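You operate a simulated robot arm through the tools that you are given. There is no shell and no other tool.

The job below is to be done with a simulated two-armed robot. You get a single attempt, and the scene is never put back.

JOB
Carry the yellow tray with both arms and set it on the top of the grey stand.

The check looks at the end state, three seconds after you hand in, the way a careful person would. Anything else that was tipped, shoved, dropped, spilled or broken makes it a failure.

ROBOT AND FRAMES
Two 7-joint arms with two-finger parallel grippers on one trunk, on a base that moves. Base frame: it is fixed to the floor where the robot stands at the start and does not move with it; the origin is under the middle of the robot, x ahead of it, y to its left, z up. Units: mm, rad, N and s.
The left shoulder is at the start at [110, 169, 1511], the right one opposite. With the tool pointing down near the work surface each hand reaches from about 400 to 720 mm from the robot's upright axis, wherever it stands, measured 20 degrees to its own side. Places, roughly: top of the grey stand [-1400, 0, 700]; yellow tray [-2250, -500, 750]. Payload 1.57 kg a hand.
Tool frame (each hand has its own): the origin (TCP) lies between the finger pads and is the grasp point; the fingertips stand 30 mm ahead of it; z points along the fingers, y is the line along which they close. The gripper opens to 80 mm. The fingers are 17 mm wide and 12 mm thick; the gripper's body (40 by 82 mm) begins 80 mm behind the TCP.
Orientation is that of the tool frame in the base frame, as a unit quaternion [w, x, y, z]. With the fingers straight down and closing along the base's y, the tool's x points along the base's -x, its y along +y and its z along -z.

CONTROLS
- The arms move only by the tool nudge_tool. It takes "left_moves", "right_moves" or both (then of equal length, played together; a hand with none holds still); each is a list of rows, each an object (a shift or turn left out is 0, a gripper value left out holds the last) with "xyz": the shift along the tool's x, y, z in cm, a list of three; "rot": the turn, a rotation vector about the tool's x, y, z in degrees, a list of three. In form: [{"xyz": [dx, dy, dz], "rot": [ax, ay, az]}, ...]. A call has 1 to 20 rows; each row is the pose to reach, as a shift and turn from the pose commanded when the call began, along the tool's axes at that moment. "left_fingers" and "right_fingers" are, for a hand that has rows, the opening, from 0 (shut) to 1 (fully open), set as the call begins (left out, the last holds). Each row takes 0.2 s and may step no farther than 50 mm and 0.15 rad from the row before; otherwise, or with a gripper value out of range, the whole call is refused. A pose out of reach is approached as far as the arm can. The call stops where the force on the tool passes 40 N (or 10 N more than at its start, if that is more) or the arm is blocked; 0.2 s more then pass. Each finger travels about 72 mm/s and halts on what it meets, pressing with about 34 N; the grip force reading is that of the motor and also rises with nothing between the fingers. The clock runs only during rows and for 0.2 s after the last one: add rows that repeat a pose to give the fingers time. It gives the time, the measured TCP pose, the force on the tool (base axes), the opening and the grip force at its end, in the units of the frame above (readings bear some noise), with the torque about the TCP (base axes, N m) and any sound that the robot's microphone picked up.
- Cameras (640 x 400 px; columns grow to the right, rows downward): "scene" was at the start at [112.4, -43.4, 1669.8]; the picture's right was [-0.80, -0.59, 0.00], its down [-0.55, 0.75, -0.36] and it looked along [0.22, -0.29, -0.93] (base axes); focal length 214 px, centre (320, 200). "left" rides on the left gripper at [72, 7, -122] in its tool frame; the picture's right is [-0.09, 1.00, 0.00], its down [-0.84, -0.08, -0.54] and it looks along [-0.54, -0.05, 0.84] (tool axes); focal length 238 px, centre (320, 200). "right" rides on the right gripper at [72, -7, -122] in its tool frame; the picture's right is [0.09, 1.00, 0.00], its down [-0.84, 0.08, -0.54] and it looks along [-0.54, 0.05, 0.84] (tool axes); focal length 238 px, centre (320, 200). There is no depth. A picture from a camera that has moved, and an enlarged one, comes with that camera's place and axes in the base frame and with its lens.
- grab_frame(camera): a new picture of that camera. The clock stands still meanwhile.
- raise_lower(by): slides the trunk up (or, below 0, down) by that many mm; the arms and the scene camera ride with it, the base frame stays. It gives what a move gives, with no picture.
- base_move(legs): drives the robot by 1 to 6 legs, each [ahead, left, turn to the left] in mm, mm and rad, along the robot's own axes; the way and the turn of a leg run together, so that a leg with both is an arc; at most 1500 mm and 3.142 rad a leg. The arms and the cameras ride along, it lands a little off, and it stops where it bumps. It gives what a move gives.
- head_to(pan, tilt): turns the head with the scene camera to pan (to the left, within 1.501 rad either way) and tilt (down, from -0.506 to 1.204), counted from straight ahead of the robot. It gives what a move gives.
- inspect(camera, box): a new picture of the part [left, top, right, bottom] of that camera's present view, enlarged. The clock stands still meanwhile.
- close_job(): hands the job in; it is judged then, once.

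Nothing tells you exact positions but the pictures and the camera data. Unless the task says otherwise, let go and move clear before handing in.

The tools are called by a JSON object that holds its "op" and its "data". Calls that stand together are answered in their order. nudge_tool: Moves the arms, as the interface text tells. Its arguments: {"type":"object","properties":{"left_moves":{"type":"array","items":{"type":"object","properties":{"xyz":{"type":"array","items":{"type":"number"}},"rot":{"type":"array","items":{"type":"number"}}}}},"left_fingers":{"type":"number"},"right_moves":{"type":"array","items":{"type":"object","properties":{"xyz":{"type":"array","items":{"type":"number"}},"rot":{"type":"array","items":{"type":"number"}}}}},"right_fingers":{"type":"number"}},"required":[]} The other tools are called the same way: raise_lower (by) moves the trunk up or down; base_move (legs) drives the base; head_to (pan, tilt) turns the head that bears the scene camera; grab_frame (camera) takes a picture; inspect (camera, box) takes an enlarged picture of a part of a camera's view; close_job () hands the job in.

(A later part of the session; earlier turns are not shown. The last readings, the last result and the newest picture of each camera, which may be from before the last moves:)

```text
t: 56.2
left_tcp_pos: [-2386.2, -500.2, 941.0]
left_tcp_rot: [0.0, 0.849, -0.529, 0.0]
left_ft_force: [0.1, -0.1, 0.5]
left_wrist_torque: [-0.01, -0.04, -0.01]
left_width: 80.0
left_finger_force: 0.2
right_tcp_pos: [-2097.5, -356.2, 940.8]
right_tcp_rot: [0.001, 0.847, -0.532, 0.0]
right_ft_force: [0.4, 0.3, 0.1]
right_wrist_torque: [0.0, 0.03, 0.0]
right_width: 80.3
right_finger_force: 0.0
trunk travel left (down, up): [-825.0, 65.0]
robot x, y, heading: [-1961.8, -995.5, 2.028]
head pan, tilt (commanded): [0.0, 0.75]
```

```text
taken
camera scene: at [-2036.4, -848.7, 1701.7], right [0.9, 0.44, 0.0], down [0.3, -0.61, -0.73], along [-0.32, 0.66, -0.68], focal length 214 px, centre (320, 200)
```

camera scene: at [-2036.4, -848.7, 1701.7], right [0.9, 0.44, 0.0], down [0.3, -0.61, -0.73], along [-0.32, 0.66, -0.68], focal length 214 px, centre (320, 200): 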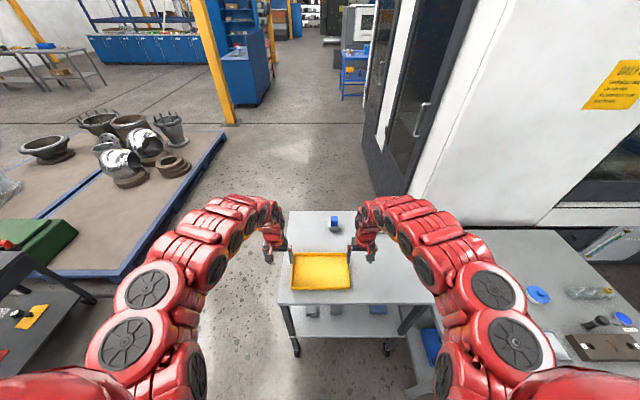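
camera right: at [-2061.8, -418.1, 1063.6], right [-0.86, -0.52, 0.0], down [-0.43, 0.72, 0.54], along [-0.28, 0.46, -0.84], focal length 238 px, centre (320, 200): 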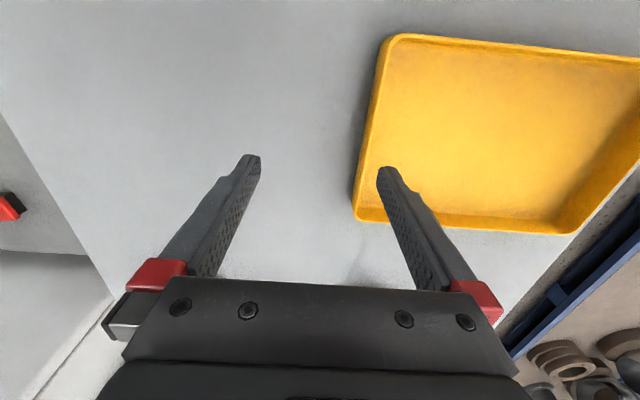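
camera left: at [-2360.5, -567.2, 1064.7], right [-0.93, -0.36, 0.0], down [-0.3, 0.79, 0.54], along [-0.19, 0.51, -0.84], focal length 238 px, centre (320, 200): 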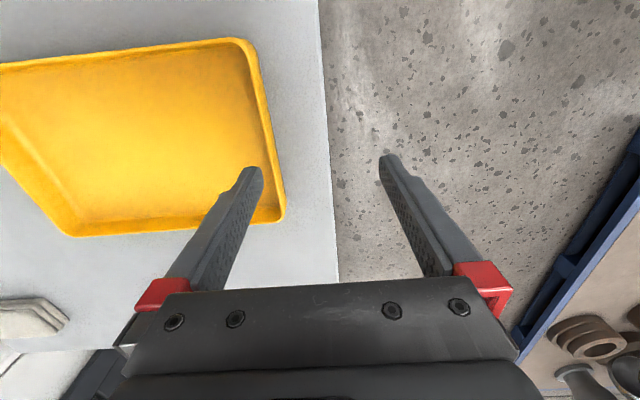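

Tray centre is now measured at about [-2240, -430]. I'll slide both hands sideways so the TCPs sit over the short walls, still above the rim.

{"op": "nudge_tool", "data": {"left_moves": [{"xyz": [0, -2.3, 0]}, {"xyz": [0.1, -4.6, 0]}, {"xyz": [0.1, -4.6, 2]}, {"xyz": [0.1, -4.6, 2]}], "right_moves": [{"xyz": [0.2, 2.3, 0]}, {"xyz": [0.4, 4.5, 0]}, {"xyz": [0.4, 4.5, 2]}, {"xyz": [0.4, 4.5, 2]}], "left_fingers": 0.7, "right_fingers": 0.7}}

{"op": "grab_frame", "data": {"camera": "left"}}

{"op": "grab_frame", "data": {"camera": "right"}}

{"op": "inspect", "data": {"camera": "scene", "box": [250, 200, 410, 300]}}

```text
t: 57.2
left_tcp_pos: [-2345.6, -482.7, 922.7]
left_tcp_rot: [0.0, 0.848, -0.529, 0.0]
left_ft_force: [-0.8, -1.0, -0.1]
left_wrist_torque: [0.02, 0.03, 0.0]
left_width: 56.1
left_finger_force: 0.0
right_tcp_pos: [-2135.9, -380.2, 922.2]
right_tcp_rot: [0.001, 0.847, -0.532, -0.001]
right_ft_force: [-0.1, -0.9, 0.5]
right_wrist_torque: [0.0, 0.02, 0.03]
right_width: 56.1
right_finger_force: 0.0
trunk travel left (down, up): [-825.0, 65.0]
robot x, y, heading: [-1961.6, -993.1, 2.022]
head pan, tilt (commanded): [0.0, 0.75]
```

```text
taken
camera left: at [-2319.7, -549.9, 1044.8], right [-0.93, -0.36, 0.0], down [-0.3, 0.79, 0.54], along [-0.19, 0.51, -0.84], focal length 238 px, centre (320, 200)
```

left: 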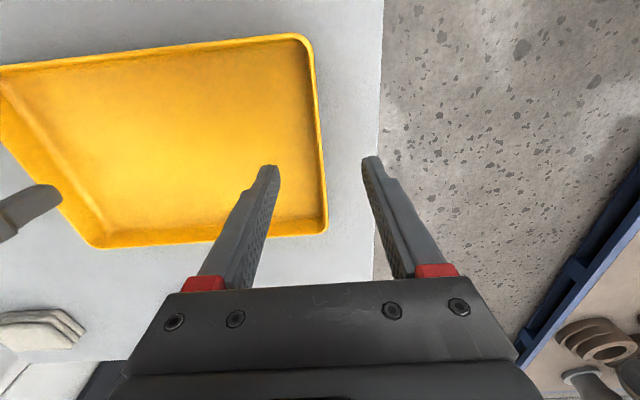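

```text
taken
camera right: at [-2099.7, -441.5, 1044.0], right [-0.86, -0.52, 0.0], down [-0.43, 0.72, 0.54], along [-0.28, 0.46, -0.84], focal length 238 px, centre (320, 200)
```

right: 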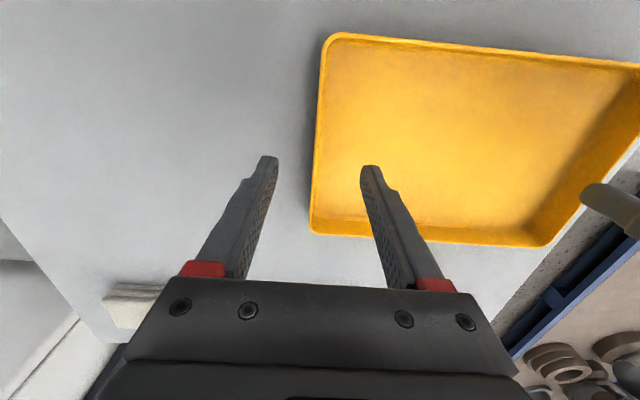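

```text
4.00 times, centred on (330, 250) of scene
camera zoom: at [-2036.2, -849.1, 1701.8], right [0.9, 0.44, 0.0], down [0.3, -0.61, -0.73], along [-0.32, 0.66, -0.68], focal length 858 px, centre (280, 0)
```

zoom: 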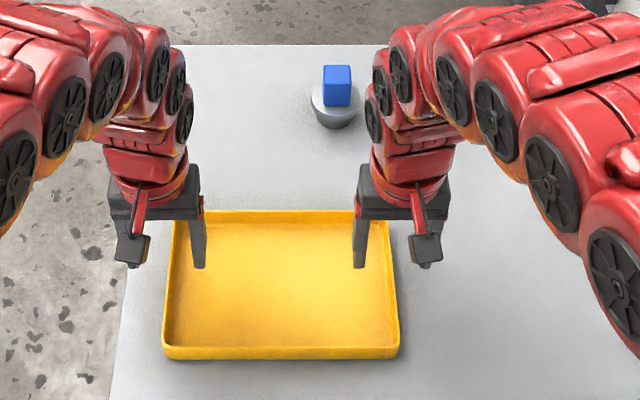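

Both hands look well lined up with the short walls. I'll zoom in on each wall to fine-tune before descending.

{"op": "inspect", "data": {"camera": "left", "box": [256, 120, 384, 200]}}

{"op": "inspect", "data": {"camera": "right", "box": [256, 120, 384, 200]}}

```text
5.00 times, centred on (320, 160) of left
camera zoom: at [-2319.7, -549.9, 1044.8], right [-0.93, -0.36, 0.0], down [-0.3, 0.79, 0.54], along [-0.19, 0.51, -0.84], focal length 1192 px, centre (320, 400)
```

zoom: 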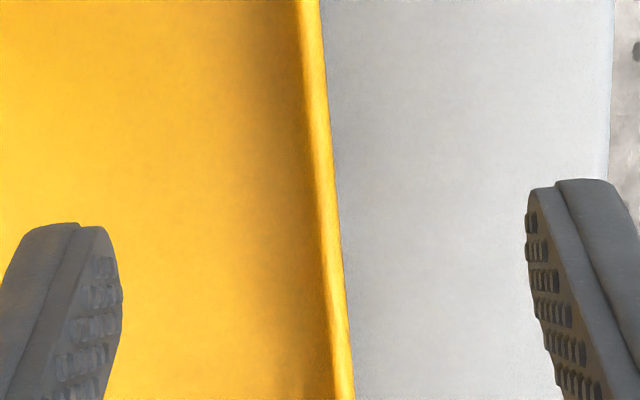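

```text
5.00 times, centred on (320, 160) of right
camera zoom: at [-2099.7, -441.5, 1044.0], right [-0.86, -0.52, 0.0], down [-0.43, 0.72, 0.54], along [-0.28, 0.46, -0.84], focal length 1192 px, centre (320, 400)
```

zoom: 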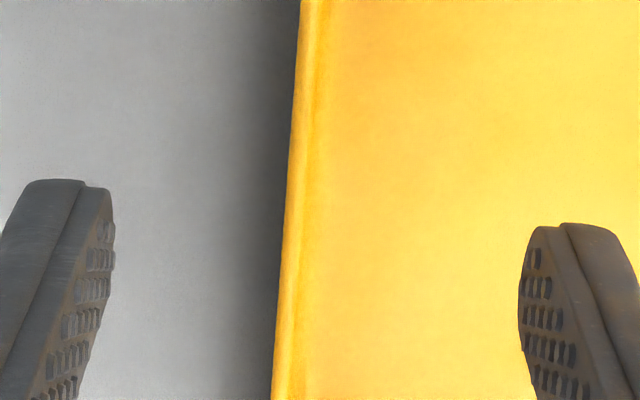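

The left hand is within 0.5 mm of the wall centre and the right hand needs 3 mm of correction. I'll descend most of the way, straddling the walls.

{"op": "nudge_tool", "data": {"left_moves": [{"xyz": [0, 0, 1]}, {"xyz": [0, 0, 2]}, {"xyz": [0, 0, 3]}, {"xyz": [0, 0, 3.6]}, {"xyz": [0, 0, 3.6]}], "right_moves": [{"xyz": [0, -0.3, 1]}, {"xyz": [0, -0.3, 2]}, {"xyz": [0, -0.3, 3]}, {"xyz": [0, -0.3, 3.6]}, {"xyz": [0, -0.3, 3.6]}]}}

{"op": "grab_frame", "data": {"camera": "left"}}

{"op": "grab_frame", "data": {"camera": "right"}}

{"op": "inspect", "data": {"camera": "scene", "box": [270, 235, 366, 295]}}

```text
t: 58.4
left_tcp_pos: [-2345.4, -480.7, 885.3]
left_tcp_rot: [0.0, 0.849, -0.529, 0.0]
left_ft_force: [0.1, -0.3, 0.3]
left_wrist_torque: [0.01, 0.01, -0.01]
left_width: 56.1
left_finger_force: 0.1
right_tcp_pos: [-2133.9, -378.7, 884.6]
right_tcp_rot: [0.0, 0.848, -0.53, -0.001]
right_ft_force: [-0.5, -0.5, 0.0]
right_wrist_torque: [0.02, 0.03, -0.01]
right_width: 55.9
right_finger_force: 0.0
trunk travel left (down, up): [-825.0, 65.0]
robot x, y, heading: [-1967.7, -997.7, 2.026]
head pan, tilt (commanded): [0.0, 0.75]
```

```text
taken
camera left: at [-2318.9, -547.6, 1007.8], right [-0.93, -0.35, 0.0], down [-0.3, 0.79, 0.54], along [-0.19, 0.51, -0.84], focal length 238 px, centre (320, 200)
```

left: 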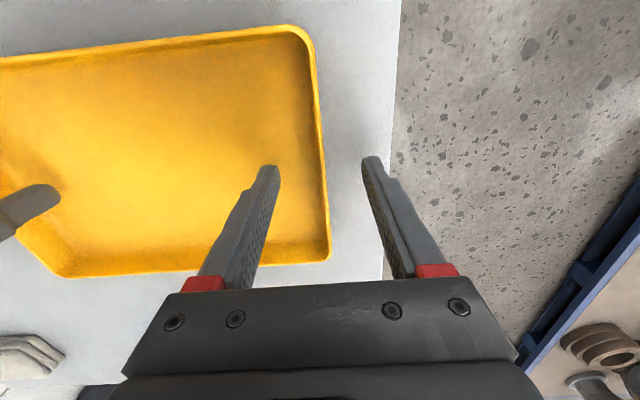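

```text
taken
camera right: at [-2097.9, -439.5, 1007.3], right [-0.86, -0.52, 0.0], down [-0.43, 0.72, 0.54], along [-0.28, 0.46, -0.84], focal length 238 px, centre (320, 200)
```

right: 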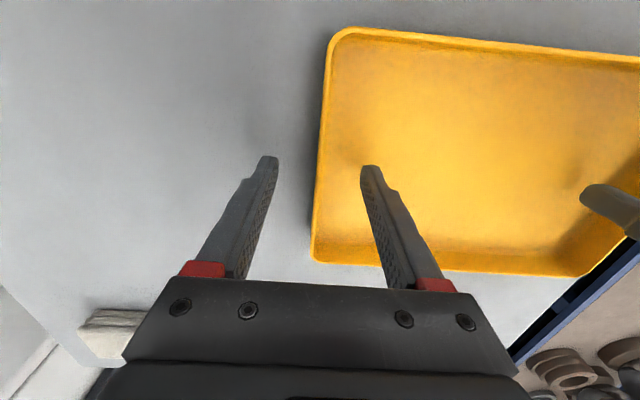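

```text
6.67 times, centred on (318, 265) of scene
camera zoom: at [-2036.8, -848.0, 1701.6], right [0.9, 0.44, 0.0], down [0.3, -0.61, -0.73], along [-0.32, 0.66, -0.68], focal length 1430 px, centre (333, -233)
```

zoom: 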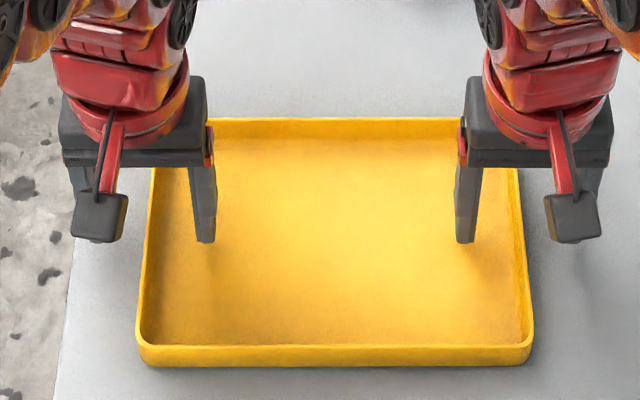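

The fingers are straddling both walls with no contact. I'll lower gently in small steps and watch the force.

{"op": "nudge_tool", "data": {"left_moves": [{"xyz": [0, 0, 0.2]}, {"xyz": [0, 0, 0.4]}, {"xyz": [0, 0, 0.6]}, {"xyz": [0, 0, 0.6]}], "right_moves": [{"xyz": [0, 0, 0.2]}, {"xyz": [0, 0, 0.4]}, {"xyz": [0, 0, 0.6]}, {"xyz": [0, 0, 0.6]}]}}

{"op": "inspect", "data": {"camera": "left", "box": [224, 120, 416, 240]}}

{"op": "inspect", "data": {"camera": "right", "box": [224, 120, 416, 240]}}

{"op": "inspect", "data": {"camera": "scene", "box": [270, 235, 366, 295]}}

```text
t: 59.4
left_tcp_pos: [-2343.7, -478.4, 879.4]
left_tcp_rot: [0.001, 0.848, -0.529, 0.0]
left_ft_force: [0.9, -0.3, -0.2]
left_wrist_torque: [0.05, -0.03, 0.02]
left_width: 56.0
left_finger_force: 0.1
right_tcp_pos: [-2134.2, -378.5, 878.9]
right_tcp_rot: [0.001, 0.847, -0.531, 0.0]
right_ft_force: [0.2, 0.0, 0.1]
right_wrist_torque: [-0.01, -0.03, 0.01]
right_width: 56.0
right_finger_force: 0.0
trunk travel left (down, up): [-825.0, 65.0]
robot x, y, heading: [-1964.3, -993.5, 2.026]
head pan, tilt (commanded): [0.0, 0.75]
```

```text
3.33 times, centred on (320, 180) of left
camera zoom: at [-2318.7, -547.3, 1002.0], right [-0.93, -0.35, 0.0], down [-0.3, 0.79, 0.54], along [-0.19, 0.51, -0.84], focal length 794 px, centre (320, 267)
```

zoom: 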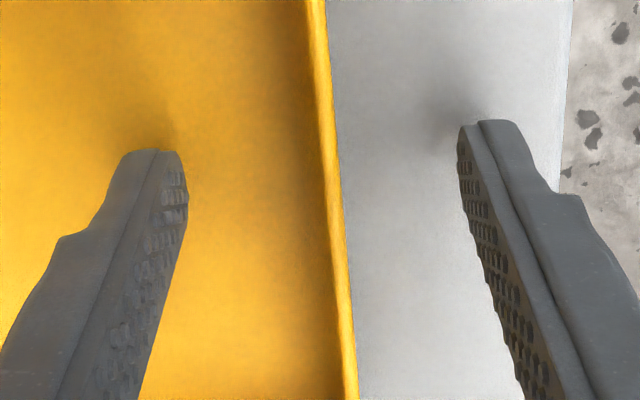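

```text
3.33 times, centred on (320, 180) of right
camera zoom: at [-2097.8, -439.5, 1001.4], right [-0.86, -0.52, 0.0], down [-0.43, 0.72, 0.54], along [-0.28, 0.46, -0.84], focal length 794 px, centre (320, 267)
```

zoom: 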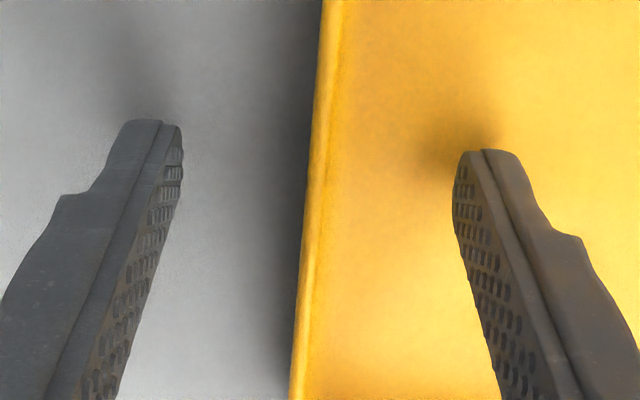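

```text
6.67 times, centred on (318, 265) of scene
camera zoom: at [-2036.9, -847.7, 1701.5], right [0.9, 0.44, 0.0], down [0.3, -0.61, -0.73], along [-0.32, 0.66, -0.68], focal length 1430 px, centre (333, -233)
```

zoom: 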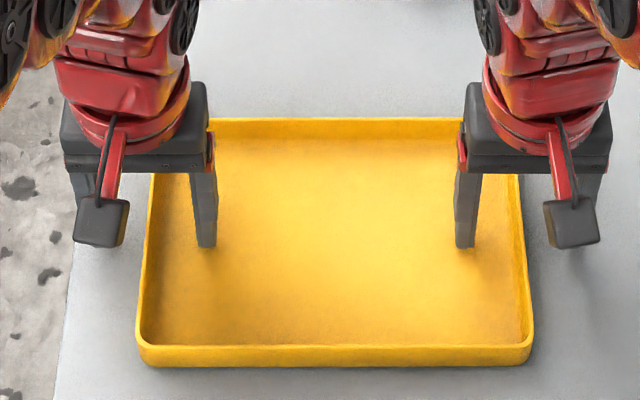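

There's still a small gap under the tips. I'll go down 4 mm more while watching the force.

{"op": "nudge_tool", "data": {"left_moves": [{"xyz": [0, 0, 0.1]}, {"xyz": [0, 0, 0.2]}, {"xyz": [0, 0, 0.3]}, {"xyz": [0, 0, 0.4]}, {"xyz": [0, 0, 0.4]}], "right_moves": [{"xyz": [0, 0, 0.1]}, {"xyz": [0, 0, 0.2]}, {"xyz": [0, 0, 0.3]}, {"xyz": [0, 0, 0.4]}, {"xyz": [0, 0, 0.4]}]}}

{"op": "inspect", "data": {"camera": "left", "box": [224, 120, 416, 240]}}

{"op": "inspect", "data": {"camera": "right", "box": [224, 120, 416, 240]}}

```text
t: 60.6
left_tcp_pos: [-2344.5, -480.0, 875.6]
left_tcp_rot: [0.001, 0.848, -0.529, 0.001]
left_ft_force: [-0.4, 0.3, -1.1]
left_wrist_torque: [0.01, 0.0, 0.02]
left_width: 55.7
left_finger_force: 0.0
right_tcp_pos: [-2134.7, -377.6, 874.3]
right_tcp_rot: [0.001, 0.847, -0.531, 0.0]
right_ft_force: [0.6, -0.4, 0.2]
right_wrist_torque: [-0.04, 0.05, 0.0]
right_width: 56.3
right_finger_force: 0.0
trunk travel left (down, up): [-825.0, 65.0]
robot x, y, heading: [-1963.2, -996.1, 2.024]
head pan, tilt (commanded): [0.0, 0.75]
```

```text
3.33 times, centred on (320, 180) of left
camera zoom: at [-2318.8, -547.3, 998.4], right [-0.94, -0.35, 0.0], down [-0.3, 0.79, 0.54], along [-0.19, 0.51, -0.84], focal length 794 px, centre (320, 267)
```

zoom: 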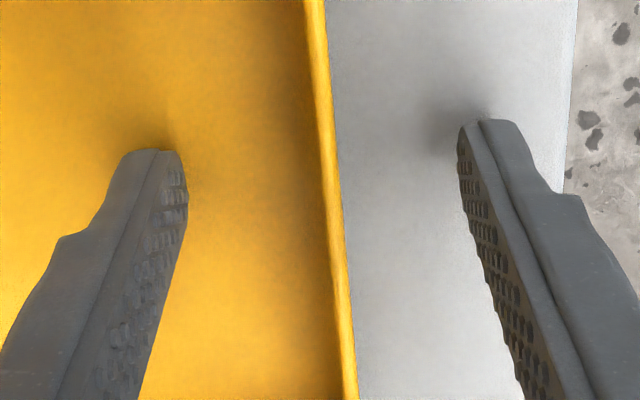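

```text
3.33 times, centred on (320, 180) of right
camera zoom: at [-2098.1, -439.8, 997.2], right [-0.86, -0.52, 0.0], down [-0.43, 0.72, 0.54], along [-0.28, 0.46, -0.84], focal length 794 px, centre (320, 267)
```

zoom: 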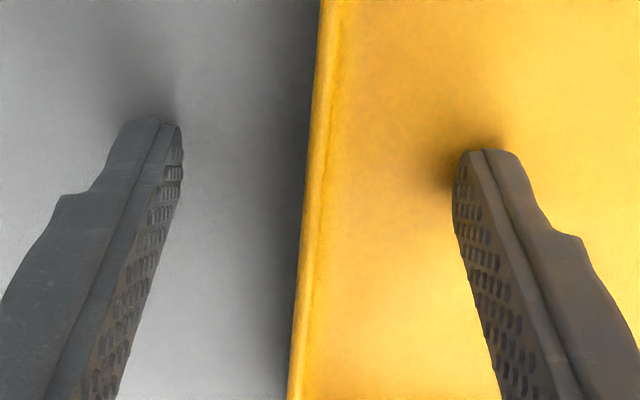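

There's no contact yet, and the tips overlap the wall by about 20 mm. I'll close both grippers together and hold.

{"op": "nudge_tool", "data": {"left_moves": [{"xyz": [0, 0, 0]}, {"xyz": [0, 0, 0]}, {"xyz": [0, 0, 0]}, {"xyz": [0, 0, 0]}, {"xyz": [0, 0, 0]}, {"xyz": [0, 0, 0]}], "right_moves": [{"xyz": [0, 0, 0]}, {"xyz": [0, 0, 0]}, {"xyz": [0, 0, 0]}, {"xyz": [0, 0, 0]}, {"xyz": [0, 0, 0]}, {"xyz": [0, 0, 0]}], "left_fingers": 0, "right_fingers": 0}}

{"op": "grab_frame", "data": {"camera": "left"}}

{"op": "grab_frame", "data": {"camera": "right"}}

{"op": "inspect", "data": {"camera": "scene", "box": [270, 235, 366, 295]}}

```text
t: 62.0
left_tcp_pos: [-2346.0, -478.9, 875.5]
left_tcp_rot: [0.001, 0.849, -0.528, 0.0]
left_ft_force: [-25.9, -12.9, 0.2]
left_wrist_torque: [-0.13, 0.43, 0.01]
left_width: 2.8
left_finger_force: 23.8
right_tcp_pos: [-2133.3, -377.2, 873.8]
right_tcp_rot: [0.0, 0.847, -0.532, 0.001]
right_ft_force: [26.2, 12.3, 0.1]
right_wrist_torque: [0.25, -0.42, 0.14]
right_width: 2.4
right_finger_force: 23.9
trunk travel left (down, up): [-825.0, 65.0]
robot x, y, heading: [-1959.7, -994.8, 2.025]
head pan, tilt (commanded): [0.0, 0.75]
```

```text
taken
camera left: at [-2320.2, -547.9, 998.4], right [-0.93, -0.36, 0.0], down [-0.3, 0.79, 0.54], along [-0.19, 0.5, -0.84], focal length 238 px, centre (320, 200)
```

left: 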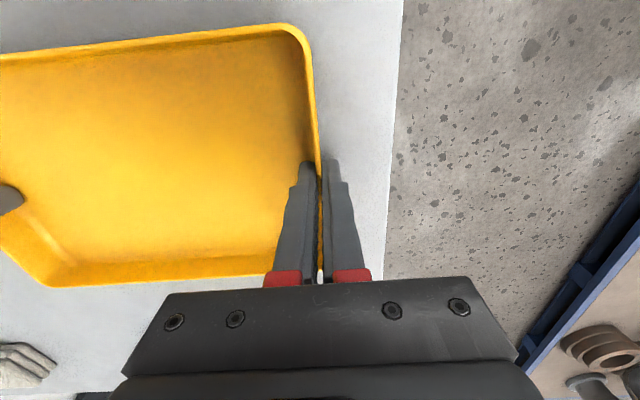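

```text
taken
camera right: at [-2097.0, -439.1, 997.2], right [-0.86, -0.52, 0.0], down [-0.43, 0.72, 0.54], along [-0.28, 0.46, -0.84], focal length 238 px, centre (320, 200)
```

right: 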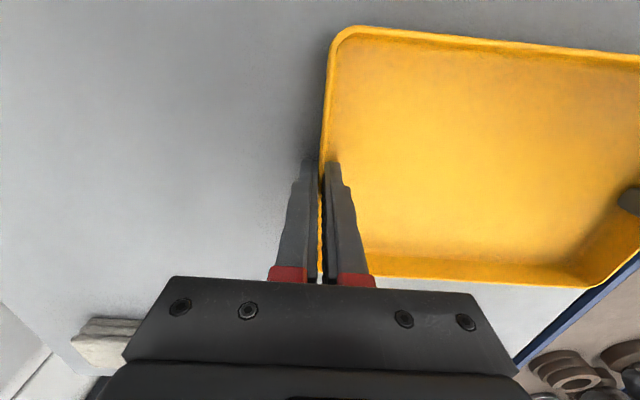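

```text
6.67 times, centred on (318, 265) of scene
camera zoom: at [-2037.0, -847.7, 1701.5], right [0.9, 0.44, 0.0], down [0.3, -0.61, -0.73], along [-0.32, 0.66, -0.68], focal length 1430 px, centre (333, -233)
```

zoom: 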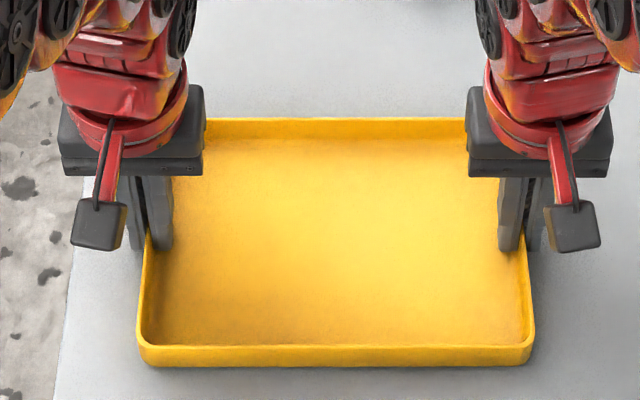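

Both walls are gripped. The hands are squeezing the tray inward by about 29 N, so I'll ease each one outward by about 1.2 mm.

{"op": "nudge_tool", "data": {"left_moves": [{"xyz": [0, 0.06, 0]}, {"xyz": [0, 0.12, 0]}, {"xyz": [0, 0.12, 0]}], "right_moves": [{"xyz": [0, -0.06, 0]}, {"xyz": [0, -0.12, 0]}, {"xyz": [0, -0.12, 0]}]}}

```text
t: 62.8
left_tcp_pos: [-2346.1, -479.6, 875.0]
left_tcp_rot: [0.0, 0.849, -0.529, 0.0]
left_ft_force: [-27.7, -11.5, 4.0]
left_wrist_torque: [-0.22, 0.37, 0.0]
left_width: 2.7
left_finger_force: 23.5
right_tcp_pos: [-2132.6, -377.9, 875.8]
right_tcp_rot: [0.001, 0.847, -0.531, 0.001]
right_ft_force: [27.1, 12.5, -0.1]
right_wrist_torque: [0.08, -0.54, 0.06]
right_width: 2.2
right_finger_force: 24.3
trunk travel left (down, up): [-825.0, 65.0]
robot x, y, heading: [-1962.8, -994.6, 2.026]
head pan, tilt (commanded): [0.0, 0.75]
```

The squeeze hardly changed, so I'll ease outward a bit more and watch how the force responds.

{"op": "nudge_tool", "data": {"left_moves": [{"xyz": [0, 0.1, 0]}, {"xyz": [0, 0.2, 0]}, {"xyz": [0, 0.2, 0]}, {"xyz": [0, 0.2, 0]}], "right_moves": [{"xyz": [0, -0.1, 0]}, {"xyz": [0, -0.2, 0]}, {"xyz": [0, -0.2, 0]}, {"xyz": [0, -0.2, 0]}]}}

{"op": "inspect", "data": {"camera": "left", "box": [272, 140, 368, 200]}}

{"op": "inspect", "data": {"camera": "right", "box": [272, 140, 368, 200]}}

```text
t: 63.8
left_tcp_pos: [-2347.9, -481.3, 876.9]
left_tcp_rot: [0.0, 0.848, -0.53, 0.001]
left_ft_force: [-3.4, -1.1, 0.3]
left_wrist_torque: [0.08, 0.19, 0.02]
left_width: 2.4
left_finger_force: 24.0
right_tcp_pos: [-2133.4, -376.9, 875.3]
right_tcp_rot: [0.0, 0.848, -0.531, -0.001]
right_ft_force: [2.8, 0.1, -0.5]
right_wrist_torque: [-0.16, -0.23, 0.07]
right_width: 2.3
right_finger_force: 23.6
trunk travel left (down, up): [-825.0, 65.0]
robot x, y, heading: [-1963.9, -992.9, 2.022]
head pan, tilt (commanded): [0.0, 0.75]
```

```text
6.67 times, centred on (320, 170) of left
camera zoom: at [-2320.6, -548.5, 998.4], right [-0.94, -0.35, 0.0], down [-0.3, 0.79, 0.54], along [-0.19, 0.51, -0.84], focal length 1589 px, centre (320, 400)
```

zoom: 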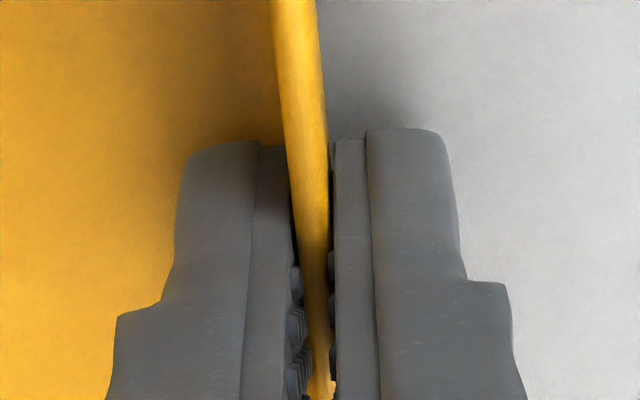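

```text
6.67 times, centred on (320, 170) of right
camera zoom: at [-2096.2, -439.2, 997.1], right [-0.86, -0.52, 0.0], down [-0.43, 0.72, 0.54], along [-0.28, 0.46, -0.84], focal length 1589 px, centre (320, 400)
```

zoom: 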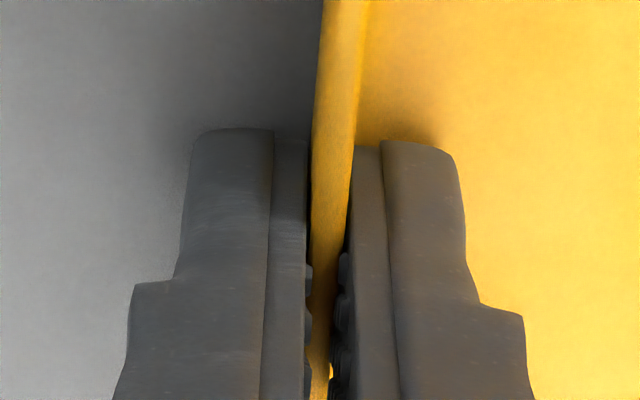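

The squeeze is down to about 3 N and both walls are firmly pinched. I'll lift slightly with the trunk to check the hold.

{"op": "raise_lower", "data": {"by": 15}}

{"op": "grab_frame", "data": {"camera": "left"}}

{"op": "grab_frame", "data": {"camera": "scene"}}

```text
t: 64.4
left_tcp_pos: [-2346.8, -480.4, 889.7]
left_tcp_rot: [0.0, 0.848, -0.53, 0.002]
left_ft_force: [7.7, 4.8, -1.2]
left_wrist_torque: [-0.14, -0.19, -0.01]
left_width: 2.4
left_finger_force: 24.5
right_tcp_pos: [-2132.0, -377.1, 889.5]
right_tcp_rot: [0.001, 0.847, -0.531, -0.001]
right_ft_force: [-7.5, -3.0, -0.5]
right_wrist_torque: [0.19, 0.15, 0.07]
right_width: 2.6
right_finger_force: 23.9
trunk travel left (down, up): [-840.0, 50.0]
robot x, y, heading: [-1964.1, -998.1, 2.025]
head pan, tilt (commanded): [0.0, 0.75]
```

```text
taken
camera left: at [-2320.7, -548.4, 1013.4], right [-0.94, -0.35, 0.0], down [-0.3, 0.79, 0.54], along [-0.19, 0.51, -0.84], focal length 238 px, centre (320, 200)
```

left: 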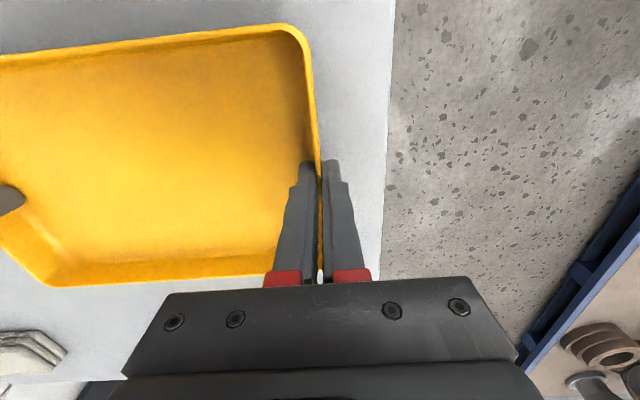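

```text
taken
camera scene: at [-2036.9, -847.5, 1716.6], right [0.9, 0.44, 0.0], down [0.3, -0.61, -0.73], along [-0.32, 0.66, -0.68], focal length 214 px, centre (320, 200)
```

scene: 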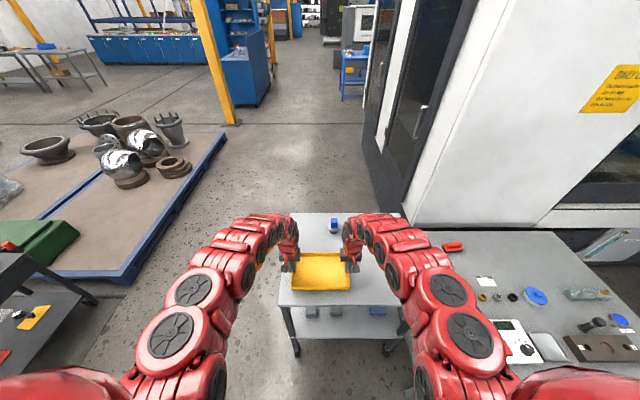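

The tray is off the table and hanging level between the hands. I'll raise it further, then look right at the stand to pin down its height and layout.

{"op": "raise_lower", "data": {"by": 45}}

{"op": "head_to", "data": {"pan": -0.7, "tilt": 0.75}}

{"op": "grab_frame", "data": {"camera": "scene"}}

{"op": "inspect", "data": {"camera": "scene", "box": [240, 140, 560, 340]}}

```text
t: 65.3
left_tcp_pos: [-2346.1, -479.4, 936.0]
left_tcp_rot: [-0.001, 0.848, -0.53, 0.001]
left_ft_force: [19.1, 9.1, -1.4]
left_wrist_torque: [0.07, -0.31, 0.03]
left_width: 2.3
left_finger_force: 24.0
right_tcp_pos: [-2131.5, -378.2, 935.1]
right_tcp_rot: [0.002, 0.848, -0.53, 0.001]
right_ft_force: [-19.4, -9.9, -1.1]
right_wrist_torque: [-0.05, 0.33, 0.03]
right_width: 2.7
right_finger_force: 24.4
trunk travel left (down, up): [-885.0, 5.0]
robot x, y, heading: [-1964.7, -992.3, 2.027]
head pan, tilt (commanded): [0.0, 0.75]
```

```text
t: 66.4
left_tcp_pos: [-2346.1, -480.1, 935.2]
left_tcp_rot: [0.0, 0.848, -0.53, 0.002]
left_ft_force: [29.2, 13.2, -0.6]
left_wrist_torque: [0.23, -0.42, -0.01]
left_width: 2.4
left_finger_force: 23.9
right_tcp_pos: [-2131.9, -377.3, 933.9]
right_tcp_rot: [0.002, 0.848, -0.53, 0.0]
right_ft_force: [-28.7, -15.0, -0.4]
right_wrist_torque: [-0.27, 0.4, 0.07]
right_width: 2.6
right_finger_force: 23.7
trunk travel left (down, up): [-885.0, 5.0]
robot x, y, heading: [-1962.3, -997.6, 2.025]
head pan, tilt (commanded): [-0.7, 0.75]
```

```text
taken
camera scene: at [-1980.6, -841.4, 1761.5], right [0.97, -0.24, 0.0], down [-0.17, -0.66, -0.73], along [0.18, 0.71, -0.68], focal length 214 px, centre (320, 200)
```

scene: 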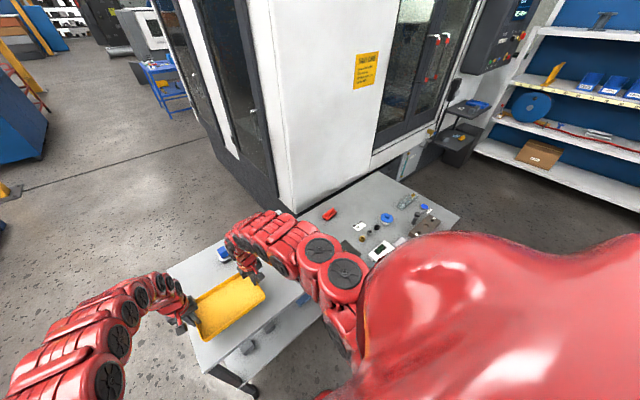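

```text
2.00 times, centred on (400, 240) of scene
camera zoom: at [-1980.6, -841.4, 1761.5], right [0.97, -0.24, 0.0], down [-0.17, -0.66, -0.73], along [0.18, 0.71, -0.68], focal length 429 px, centre (160, 120)
```

zoom: 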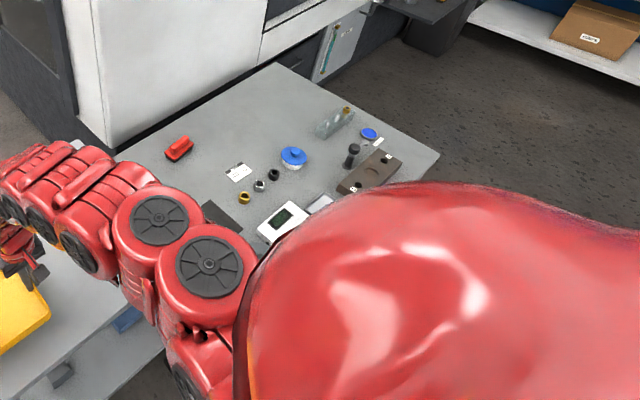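

The tray is held up but the hands have drifted into about 30 N of outward stretch, so I'll ease each one inward by 1 mm.

{"op": "nudge_tool", "data": {"left_moves": [{"xyz": [0, -0.05, 0]}, {"xyz": [0, -0.1, 0]}, {"xyz": [0, -0.1, 0]}, {"xyz": [0, -0.1, 0]}, {"xyz": [0, -0.1, 0]}], "right_moves": [{"xyz": [0, 0.05, 0]}, {"xyz": [0, 0.1, 0]}, {"xyz": [0, 0.1, 0]}, {"xyz": [0, 0.1, 0]}, {"xyz": [0, 0.1, 0]}]}}

{"op": "grab_frame", "data": {"camera": "left"}}

{"op": "grab_frame", "data": {"camera": "right"}}

```text
t: 67.6
left_tcp_pos: [-2347.0, -481.7, 936.0]
left_tcp_rot: [0.0, 0.848, -0.529, 0.001]
left_ft_force: [24.4, 12.6, -0.2]
left_wrist_torque: [0.23, -0.39, 0.01]
left_width: 2.4
left_finger_force: 24.2
right_tcp_pos: [-2133.4, -377.5, 934.0]
right_tcp_rot: [0.001, 0.847, -0.531, 0.0]
right_ft_force: [-25.5, -12.0, -0.6]
right_wrist_torque: [-0.21, 0.4, 0.1]
right_width: 2.8
right_finger_force: 23.8
trunk travel left (down, up): [-885.0, 5.0]
robot x, y, heading: [-1965.7, -997.9, 2.024]
head pan, tilt (commanded): [-0.7, 0.75]
```

```text
taken
camera left: at [-2320.7, -548.2, 1058.4], right [-0.93, -0.36, 0.0], down [-0.3, 0.79, 0.54], along [-0.19, 0.51, -0.84], focal length 238 px, centre (320, 200)
```

left: 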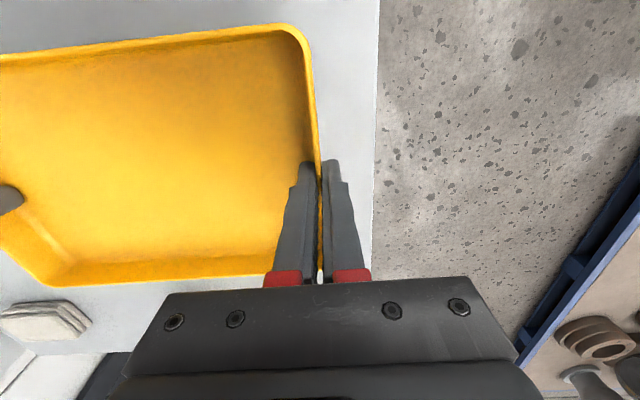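

```text
taken
camera right: at [-2096.3, -439.0, 1057.1], right [-0.86, -0.52, 0.0], down [-0.43, 0.72, 0.54], along [-0.28, 0.46, -0.84], focal length 238 px, centre (320, 200)
```

right: 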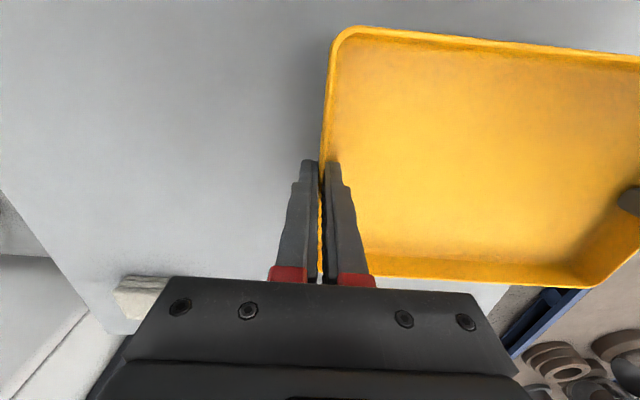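

The stretch is still about 27 N. I'll ease inward another 0.6 mm and hold longer to see whether the force settles.

{"op": "nudge_tool", "data": {"left_moves": [{"xyz": [0, -0.06, 0]}, {"xyz": [0, -0.06, 0]}, {"xyz": [0, -0.06, 0]}, {"xyz": [0, -0.06, 0]}, {"xyz": [0, -0.06, 0]}, {"xyz": [0, -0.06, 0]}, {"xyz": [0, -0.06, 0]}, {"xyz": [0, -0.06, 0]}], "right_moves": [{"xyz": [0, 0.06, 0]}, {"xyz": [0, 0.06, 0]}, {"xyz": [0, 0.06, 0]}, {"xyz": [0, 0.06, 0]}, {"xyz": [0, 0.06, 0]}, {"xyz": [0, 0.06, 0]}, {"xyz": [0, 0.06, 0]}, {"xyz": [0, 0.06, 0]}]}}

```text
t: 69.4
left_tcp_pos: [-2345.8, -479.7, 935.3]
left_tcp_rot: [0.0, 0.848, -0.53, 0.001]
left_ft_force: [5.5, 3.3, 0.8]
left_wrist_torque: [0.14, -0.19, -0.04]
left_width: 2.6
left_finger_force: 23.6
right_tcp_pos: [-2133.0, -377.3, 935.2]
right_tcp_rot: [0.0, 0.847, -0.532, 0.001]
right_ft_force: [-7.3, -3.4, -1.6]
right_wrist_torque: [-0.05, 0.05, 0.01]
right_width: 2.3
right_finger_force: 23.6
trunk travel left (down, up): [-885.0, 5.0]
robot x, y, heading: [-1962.9, -996.1, 2.02]
head pan, tilt (commanded): [-0.7, 0.75]
```

The stretch is down to about 7 N and still falling. I'll make a tiny correction back and check that it stabilises.

{"op": "nudge_tool", "data": {"left_moves": [{"xyz": [0, 0.02, 0]}, {"xyz": [0, 0.02, 0]}, {"xyz": [0, 0.02, 0]}, {"xyz": [0, 0.02, 0]}, {"xyz": [0, 0.02, 0]}], "right_moves": [{"xyz": [0, -0.02, 0]}, {"xyz": [0, -0.02, 0]}, {"xyz": [0, -0.02, 0]}, {"xyz": [0, -0.02, 0]}, {"xyz": [0, -0.02, 0]}]}}

{"op": "head_to", "data": {"pan": 0, "tilt": 0.75}}

{"op": "grab_frame", "data": {"camera": "scene"}}

```text
t: 70.6
left_tcp_pos: [-2347.0, -481.4, 935.4]
left_tcp_rot: [0.001, 0.849, -0.529, 0.001]
left_ft_force: [1.7, 0.8, -0.2]
left_wrist_torque: [-0.05, -0.08, -0.04]
left_width: 2.5
left_finger_force: 23.9
right_tcp_pos: [-2132.0, -377.9, 935.5]
right_tcp_rot: [0.0, 0.847, -0.532, 0.001]
right_ft_force: [-1.4, -0.7, -1.0]
right_wrist_torque: [0.06, 0.01, 0.04]
right_width: 2.6
right_finger_force: 23.9
trunk travel left (down, up): [-885.0, 5.0]
robot x, y, heading: [-1964.4, -997.2, 2.02]
head pan, tilt (commanded): [-0.7, 0.75]
```

```text
t: 71.6
left_tcp_pos: [-2346.3, -480.3, 935.0]
left_tcp_rot: [0.001, 0.848, -0.529, 0.001]
left_ft_force: [-2.9, -0.9, -1.2]
left_wrist_torque: [-0.03, 0.02, -0.07]
left_width: 2.4
left_finger_force: 23.6
right_tcp_pos: [-2132.2, -377.7, 934.3]
right_tcp_rot: [0.001, 0.847, -0.532, 0.0]
right_ft_force: [1.8, 1.0, -1.4]
right_wrist_torque: [0.09, -0.08, 0.01]
right_width: 2.7
right_finger_force: 24.1
trunk travel left (down, up): [-885.0, 5.0]
robot x, y, heading: [-1963.5, -998.7, 2.025]
head pan, tilt (commanded): [0.0, 0.75]
```

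```text
taken
camera scene: at [-2036.9, -847.3, 1761.5], right [0.9, 0.44, 0.0], down [0.3, -0.61, -0.73], along [-0.32, 0.66, -0.68], focal length 214 px, centre (320, 200)
```

scene: 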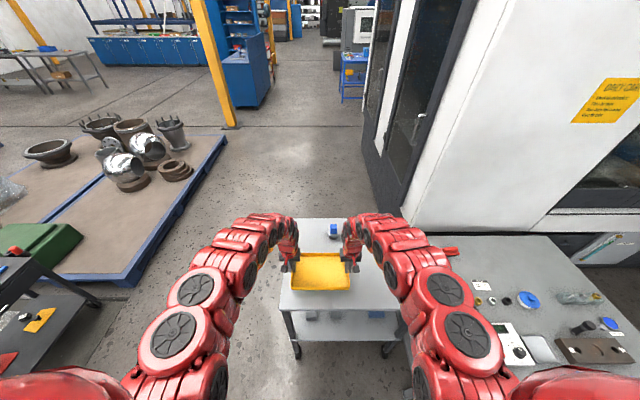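

The internal force has settled near zero and the tray hangs clear. Triangulation puts the stand top at z≈690, with a free area on its right side. I'll back away from the tray table now.

{"op": "base_move", "data": {"legs": [[-320, 0, 0]]}}

{"op": "grab_frame", "data": {"camera": "scene"}}

```text
t: 73.8
left_tcp_pos: [-2209.8, -766.2, 933.3]
left_tcp_rot: [0.0, 0.849, -0.528, 0.001]
left_ft_force: [-6.9, -2.9, -0.3]
left_wrist_torque: [-0.07, 0.09, -0.05]
left_width: 2.6
left_finger_force: 23.4
right_tcp_pos: [-1996.6, -662.0, 935.1]
right_tcp_rot: [0.002, 0.849, -0.529, 0.0]
right_ft_force: [7.4, 3.9, -2.1]
right_wrist_torque: [0.14, -0.13, 0.07]
right_width: 2.6
right_finger_force: 23.7
trunk travel left (down, up): [-885.0, 5.0]
robot x, y, heading: [-1826.5, -1283.0, 2.028]
head pan, tilt (commanded): [0.0, 0.75]
```

```text
taken
camera scene: at [-1898.7, -1130.8, 1761.3], right [0.9, 0.44, 0.0], down [0.3, -0.61, -0.73], along [-0.32, 0.65, -0.68], focal length 214 px, centre (320, 200)
```

scene: 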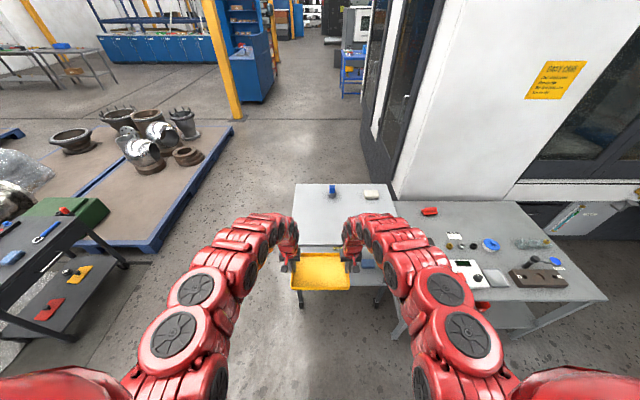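

The tray is clear of its table. I'll turn left to face along the lane and sidestep to its centre.

{"op": "base_move", "data": {"legs": [[0, 0, 0.8], [0, 0, 0.771], [0, -100, 0]]}}

{"op": "grab_frame", "data": {"camera": "scene"}}

```text
t: 79.0
left_tcp_pos: [-2394.1, -1553.1, 934.2]
left_tcp_rot: [-0.001, 0.978, 0.208, 0.001]
left_ft_force: [1.8, -1.7, -0.4]
left_wrist_torque: [0.02, -0.05, -0.03]
left_width: 2.3
left_finger_force: 24.2
right_tcp_pos: [-2488.9, -1336.2, 934.8]
right_tcp_rot: [0.0, 0.978, 0.206, 0.001]
right_ft_force: [-0.9, 1.9, -1.8]
right_wrist_torque: [0.11, 0.07, 0.06]
right_width: 2.3
right_finger_force: 23.8
trunk travel left (down, up): [-885.0, 5.0]
robot x, y, heading: [-1862.7, -1184.4, -2.718]
head pan, tilt (commanded): [0.0, 0.75]
```

```text
taken
camera scene: at [-2015.4, -1254.6, 1761.5], right [-0.41, 0.91, 0.0], down [0.62, 0.28, -0.73], along [-0.67, -0.3, -0.68], focal length 214 px, centre (320, 200)
```

scene: 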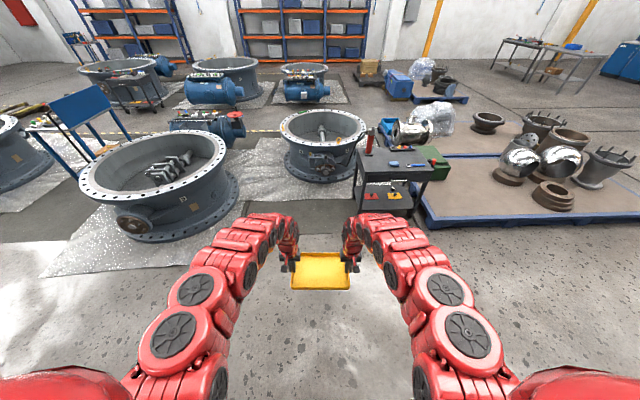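

I'm in the lane centre, facing along it with the tray held level. I'll trim the heading and reverse along the lane I came through.

{"op": "base_move", "data": {"legs": [[0, 0, 0.034], [-1000, 0, 0]]}}

{"op": "grab_frame", "data": {"camera": "scene"}}

```text
t: 84.6
left_tcp_pos: [-1466.2, -1124.3, 934.2]
left_tcp_rot: [0.0, 0.973, 0.229, 0.0]
left_ft_force: [-0.3, -1.2, -0.1]
left_wrist_torque: [-0.02, 0.02, -0.07]
left_width: 2.2
left_finger_force: 23.4
right_tcp_pos: [-1569.7, -911.1, 935.2]
right_tcp_rot: [0.0, 0.974, 0.227, 0.001]
right_ft_force: [-0.5, 0.7, -1.3]
right_wrist_torque: [0.08, 0.05, 0.01]
right_width: 2.5
right_finger_force: 24.1
trunk travel left (down, up): [-885.0, 5.0]
robot x, y, heading: [-950.3, -739.8, -2.685]
head pan, tilt (commanded): [0.0, 0.75]
```

```text
taken
camera scene: at [-1100.0, -810.5, 1761.4], right [-0.44, 0.9, 0.0], down [0.61, 0.3, -0.73], along [-0.66, -0.32, -0.68], focal length 214 px, centre (320, 200)
```

scene: 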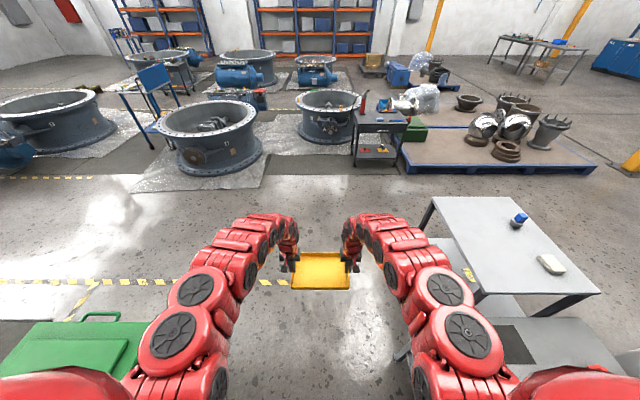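

I'm on track in the lane with clear space either side. I'll reverse another 900 mm to get past the stand's near end.

{"op": "base_move", "data": {"legs": [[-900, 0, 0]]}}

{"op": "head_to", "data": {"pan": -0.6, "tilt": 0.7}}

{"op": "grab_frame", "data": {"camera": "scene"}}

```text
t: 89.4
left_tcp_pos: [-645.2, -719.4, 934.2]
left_tcp_rot: [-0.001, 0.973, 0.229, 0.001]
left_ft_force: [0.4, -0.5, -0.2]
left_wrist_torque: [0.06, -0.1, -0.06]
left_width: 2.4
left_finger_force: 23.6
right_tcp_pos: [-748.4, -505.2, 935.1]
right_tcp_rot: [0.001, 0.974, 0.226, 0.002]
right_ft_force: [-1.8, 0.9, -1.4]
right_wrist_torque: [0.02, 0.07, 0.02]
right_width: 2.6
right_finger_force: 23.6
trunk travel left (down, up): [-885.0, 5.0]
robot x, y, heading: [-135.2, -335.6, -2.682]
head pan, tilt (commanded): [0.0, 0.75]
```

```text
t: 90.4
left_tcp_pos: [-645.4, -720.1, 934.9]
left_tcp_rot: [-0.001, 0.973, 0.23, 0.001]
left_ft_force: [1.2, -1.5, -1.1]
left_wrist_torque: [0.02, -0.01, -0.01]
left_width: 2.7
left_finger_force: 24.0
right_tcp_pos: [-749.8, -506.5, 933.8]
right_tcp_rot: [-0.001, 0.974, 0.227, 0.001]
right_ft_force: [0.0, 1.1, -1.7]
right_wrist_torque: [0.06, 0.05, 0.03]
right_width: 2.4
right_finger_force: 24.4
trunk travel left (down, up): [-885.0, 5.0]
robot x, y, heading: [-133.7, -334.2, -2.679]
head pan, tilt (commanded): [-0.6, 0.7]
```

```text
taken
camera scene: at [-290.3, -356.1, 1765.7], right [0.14, 0.99, 0.0], down [0.64, -0.09, -0.76], along [-0.76, 0.11, -0.64], focal length 214 px, centre (320, 200)
```

scene: 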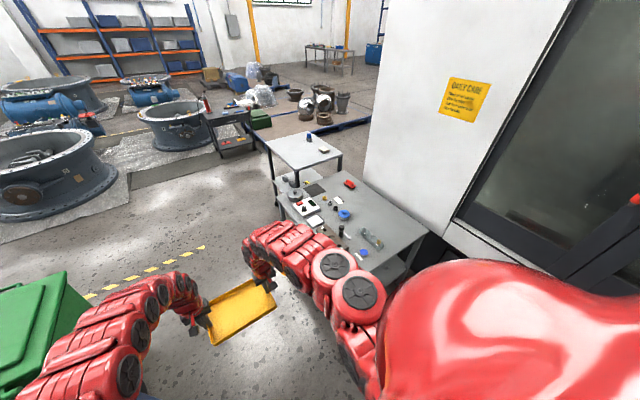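

I'm now just short of the stand's near end, with the tray about 100 mm above the tallest item there. I'll sidestep right in stages while watching the machine on that side.

{"op": "base_move", "data": {"legs": [[0, -450, 0]]}}

{"op": "head_to", "data": {"pan": -0.9, "tilt": 0.6}}

{"op": "grab_frame", "data": {"camera": "scene"}}

{"op": "head_to", "data": {"pan": 0, "tilt": 0.8}}

{"op": "grab_frame", "data": {"camera": "scene"}}

```text
t: 93.1
left_tcp_pos: [-847.1, -311.9, 934.4]
left_tcp_rot: [-0.001, 0.974, 0.227, 0.001]
left_ft_force: [0.5, -1.2, 0.2]
left_wrist_torque: [0.01, -0.03, -0.07]
left_width: 2.4
left_finger_force: 24.5
right_tcp_pos: [-949.6, -98.6, 934.7]
right_tcp_rot: [0.001, 0.975, 0.223, 0.002]
right_ft_force: [-0.6, 1.1, -1.9]
right_wrist_torque: [0.02, 0.02, 0.04]
right_width: 2.5
right_finger_force: 24.0
trunk travel left (down, up): [-885.0, 5.0]
robot x, y, heading: [-329.1, 71.9, -2.688]
head pan, tilt (commanded): [-0.6, 0.7]
```

```text
t: 93.9
left_tcp_pos: [-846.7, -309.3, 934.8]
left_tcp_rot: [0.0, 0.974, 0.226, 0.002]
left_ft_force: [0.6, -0.5, -0.3]
left_wrist_torque: [0.01, 0.02, -0.08]
left_width: 2.5
left_finger_force: 24.0
right_tcp_pos: [-949.4, -98.2, 934.8]
right_tcp_rot: [0.001, 0.975, 0.224, 0.001]
right_ft_force: [-1.6, 0.5, -2.0]
right_wrist_torque: [0.09, -0.01, 0.01]
right_width: 2.3
right_finger_force: 23.8
trunk travel left (down, up): [-885.0, 5.0]
robot x, y, heading: [-329.9, 72.4, -2.685]
head pan, tilt (commanded): [-0.901, 0.6]
```

```text
taken
camera scene: at [-485.5, 76.2, 1774.3], right [0.43, 0.9, 0.0], down [0.51, -0.24, -0.82], along [-0.74, 0.36, -0.57], focal length 214 px, centre (320, 200)
```

scene: 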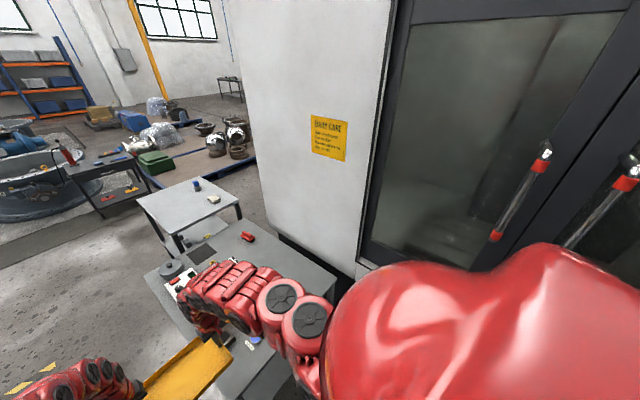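

```text
t: 95.1
left_tcp_pos: [-847.3, -311.0, 935.6]
left_tcp_rot: [0.0, 0.974, 0.227, 0.001]
left_ft_force: [0.9, -1.1, -0.6]
left_wrist_torque: [0.03, -0.01, -0.07]
left_width: 2.5
left_finger_force: 24.0
right_tcp_pos: [-949.7, -97.5, 933.5]
right_tcp_rot: [0.0, 0.975, 0.224, 0.002]
right_ft_force: [-0.8, 0.8, -1.0]
right_wrist_torque: [0.06, 0.01, -0.01]
right_width: 2.7
right_finger_force: 23.8
trunk travel left (down, up): [-885.0, 5.0]
robot x, y, heading: [-333.1, 68.5, -2.691]
head pan, tilt (commanded): [0.0, 0.799]
```

```text
taken
camera scene: at [-478.0, 2.4, 1757.5], right [-0.44, 0.9, 0.0], down [0.64, 0.31, -0.7], along [-0.63, -0.31, -0.72], focal length 214 px, centre (320, 200)
```

scene: 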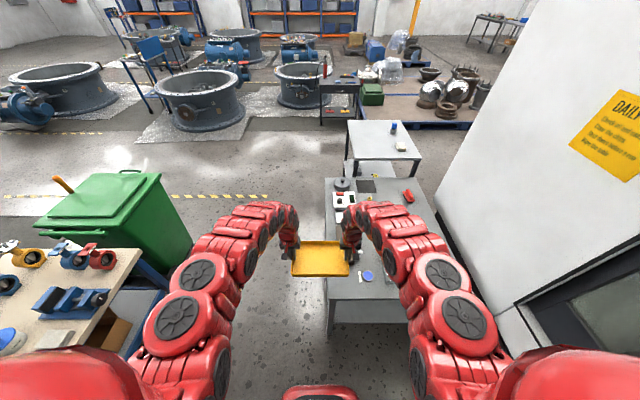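

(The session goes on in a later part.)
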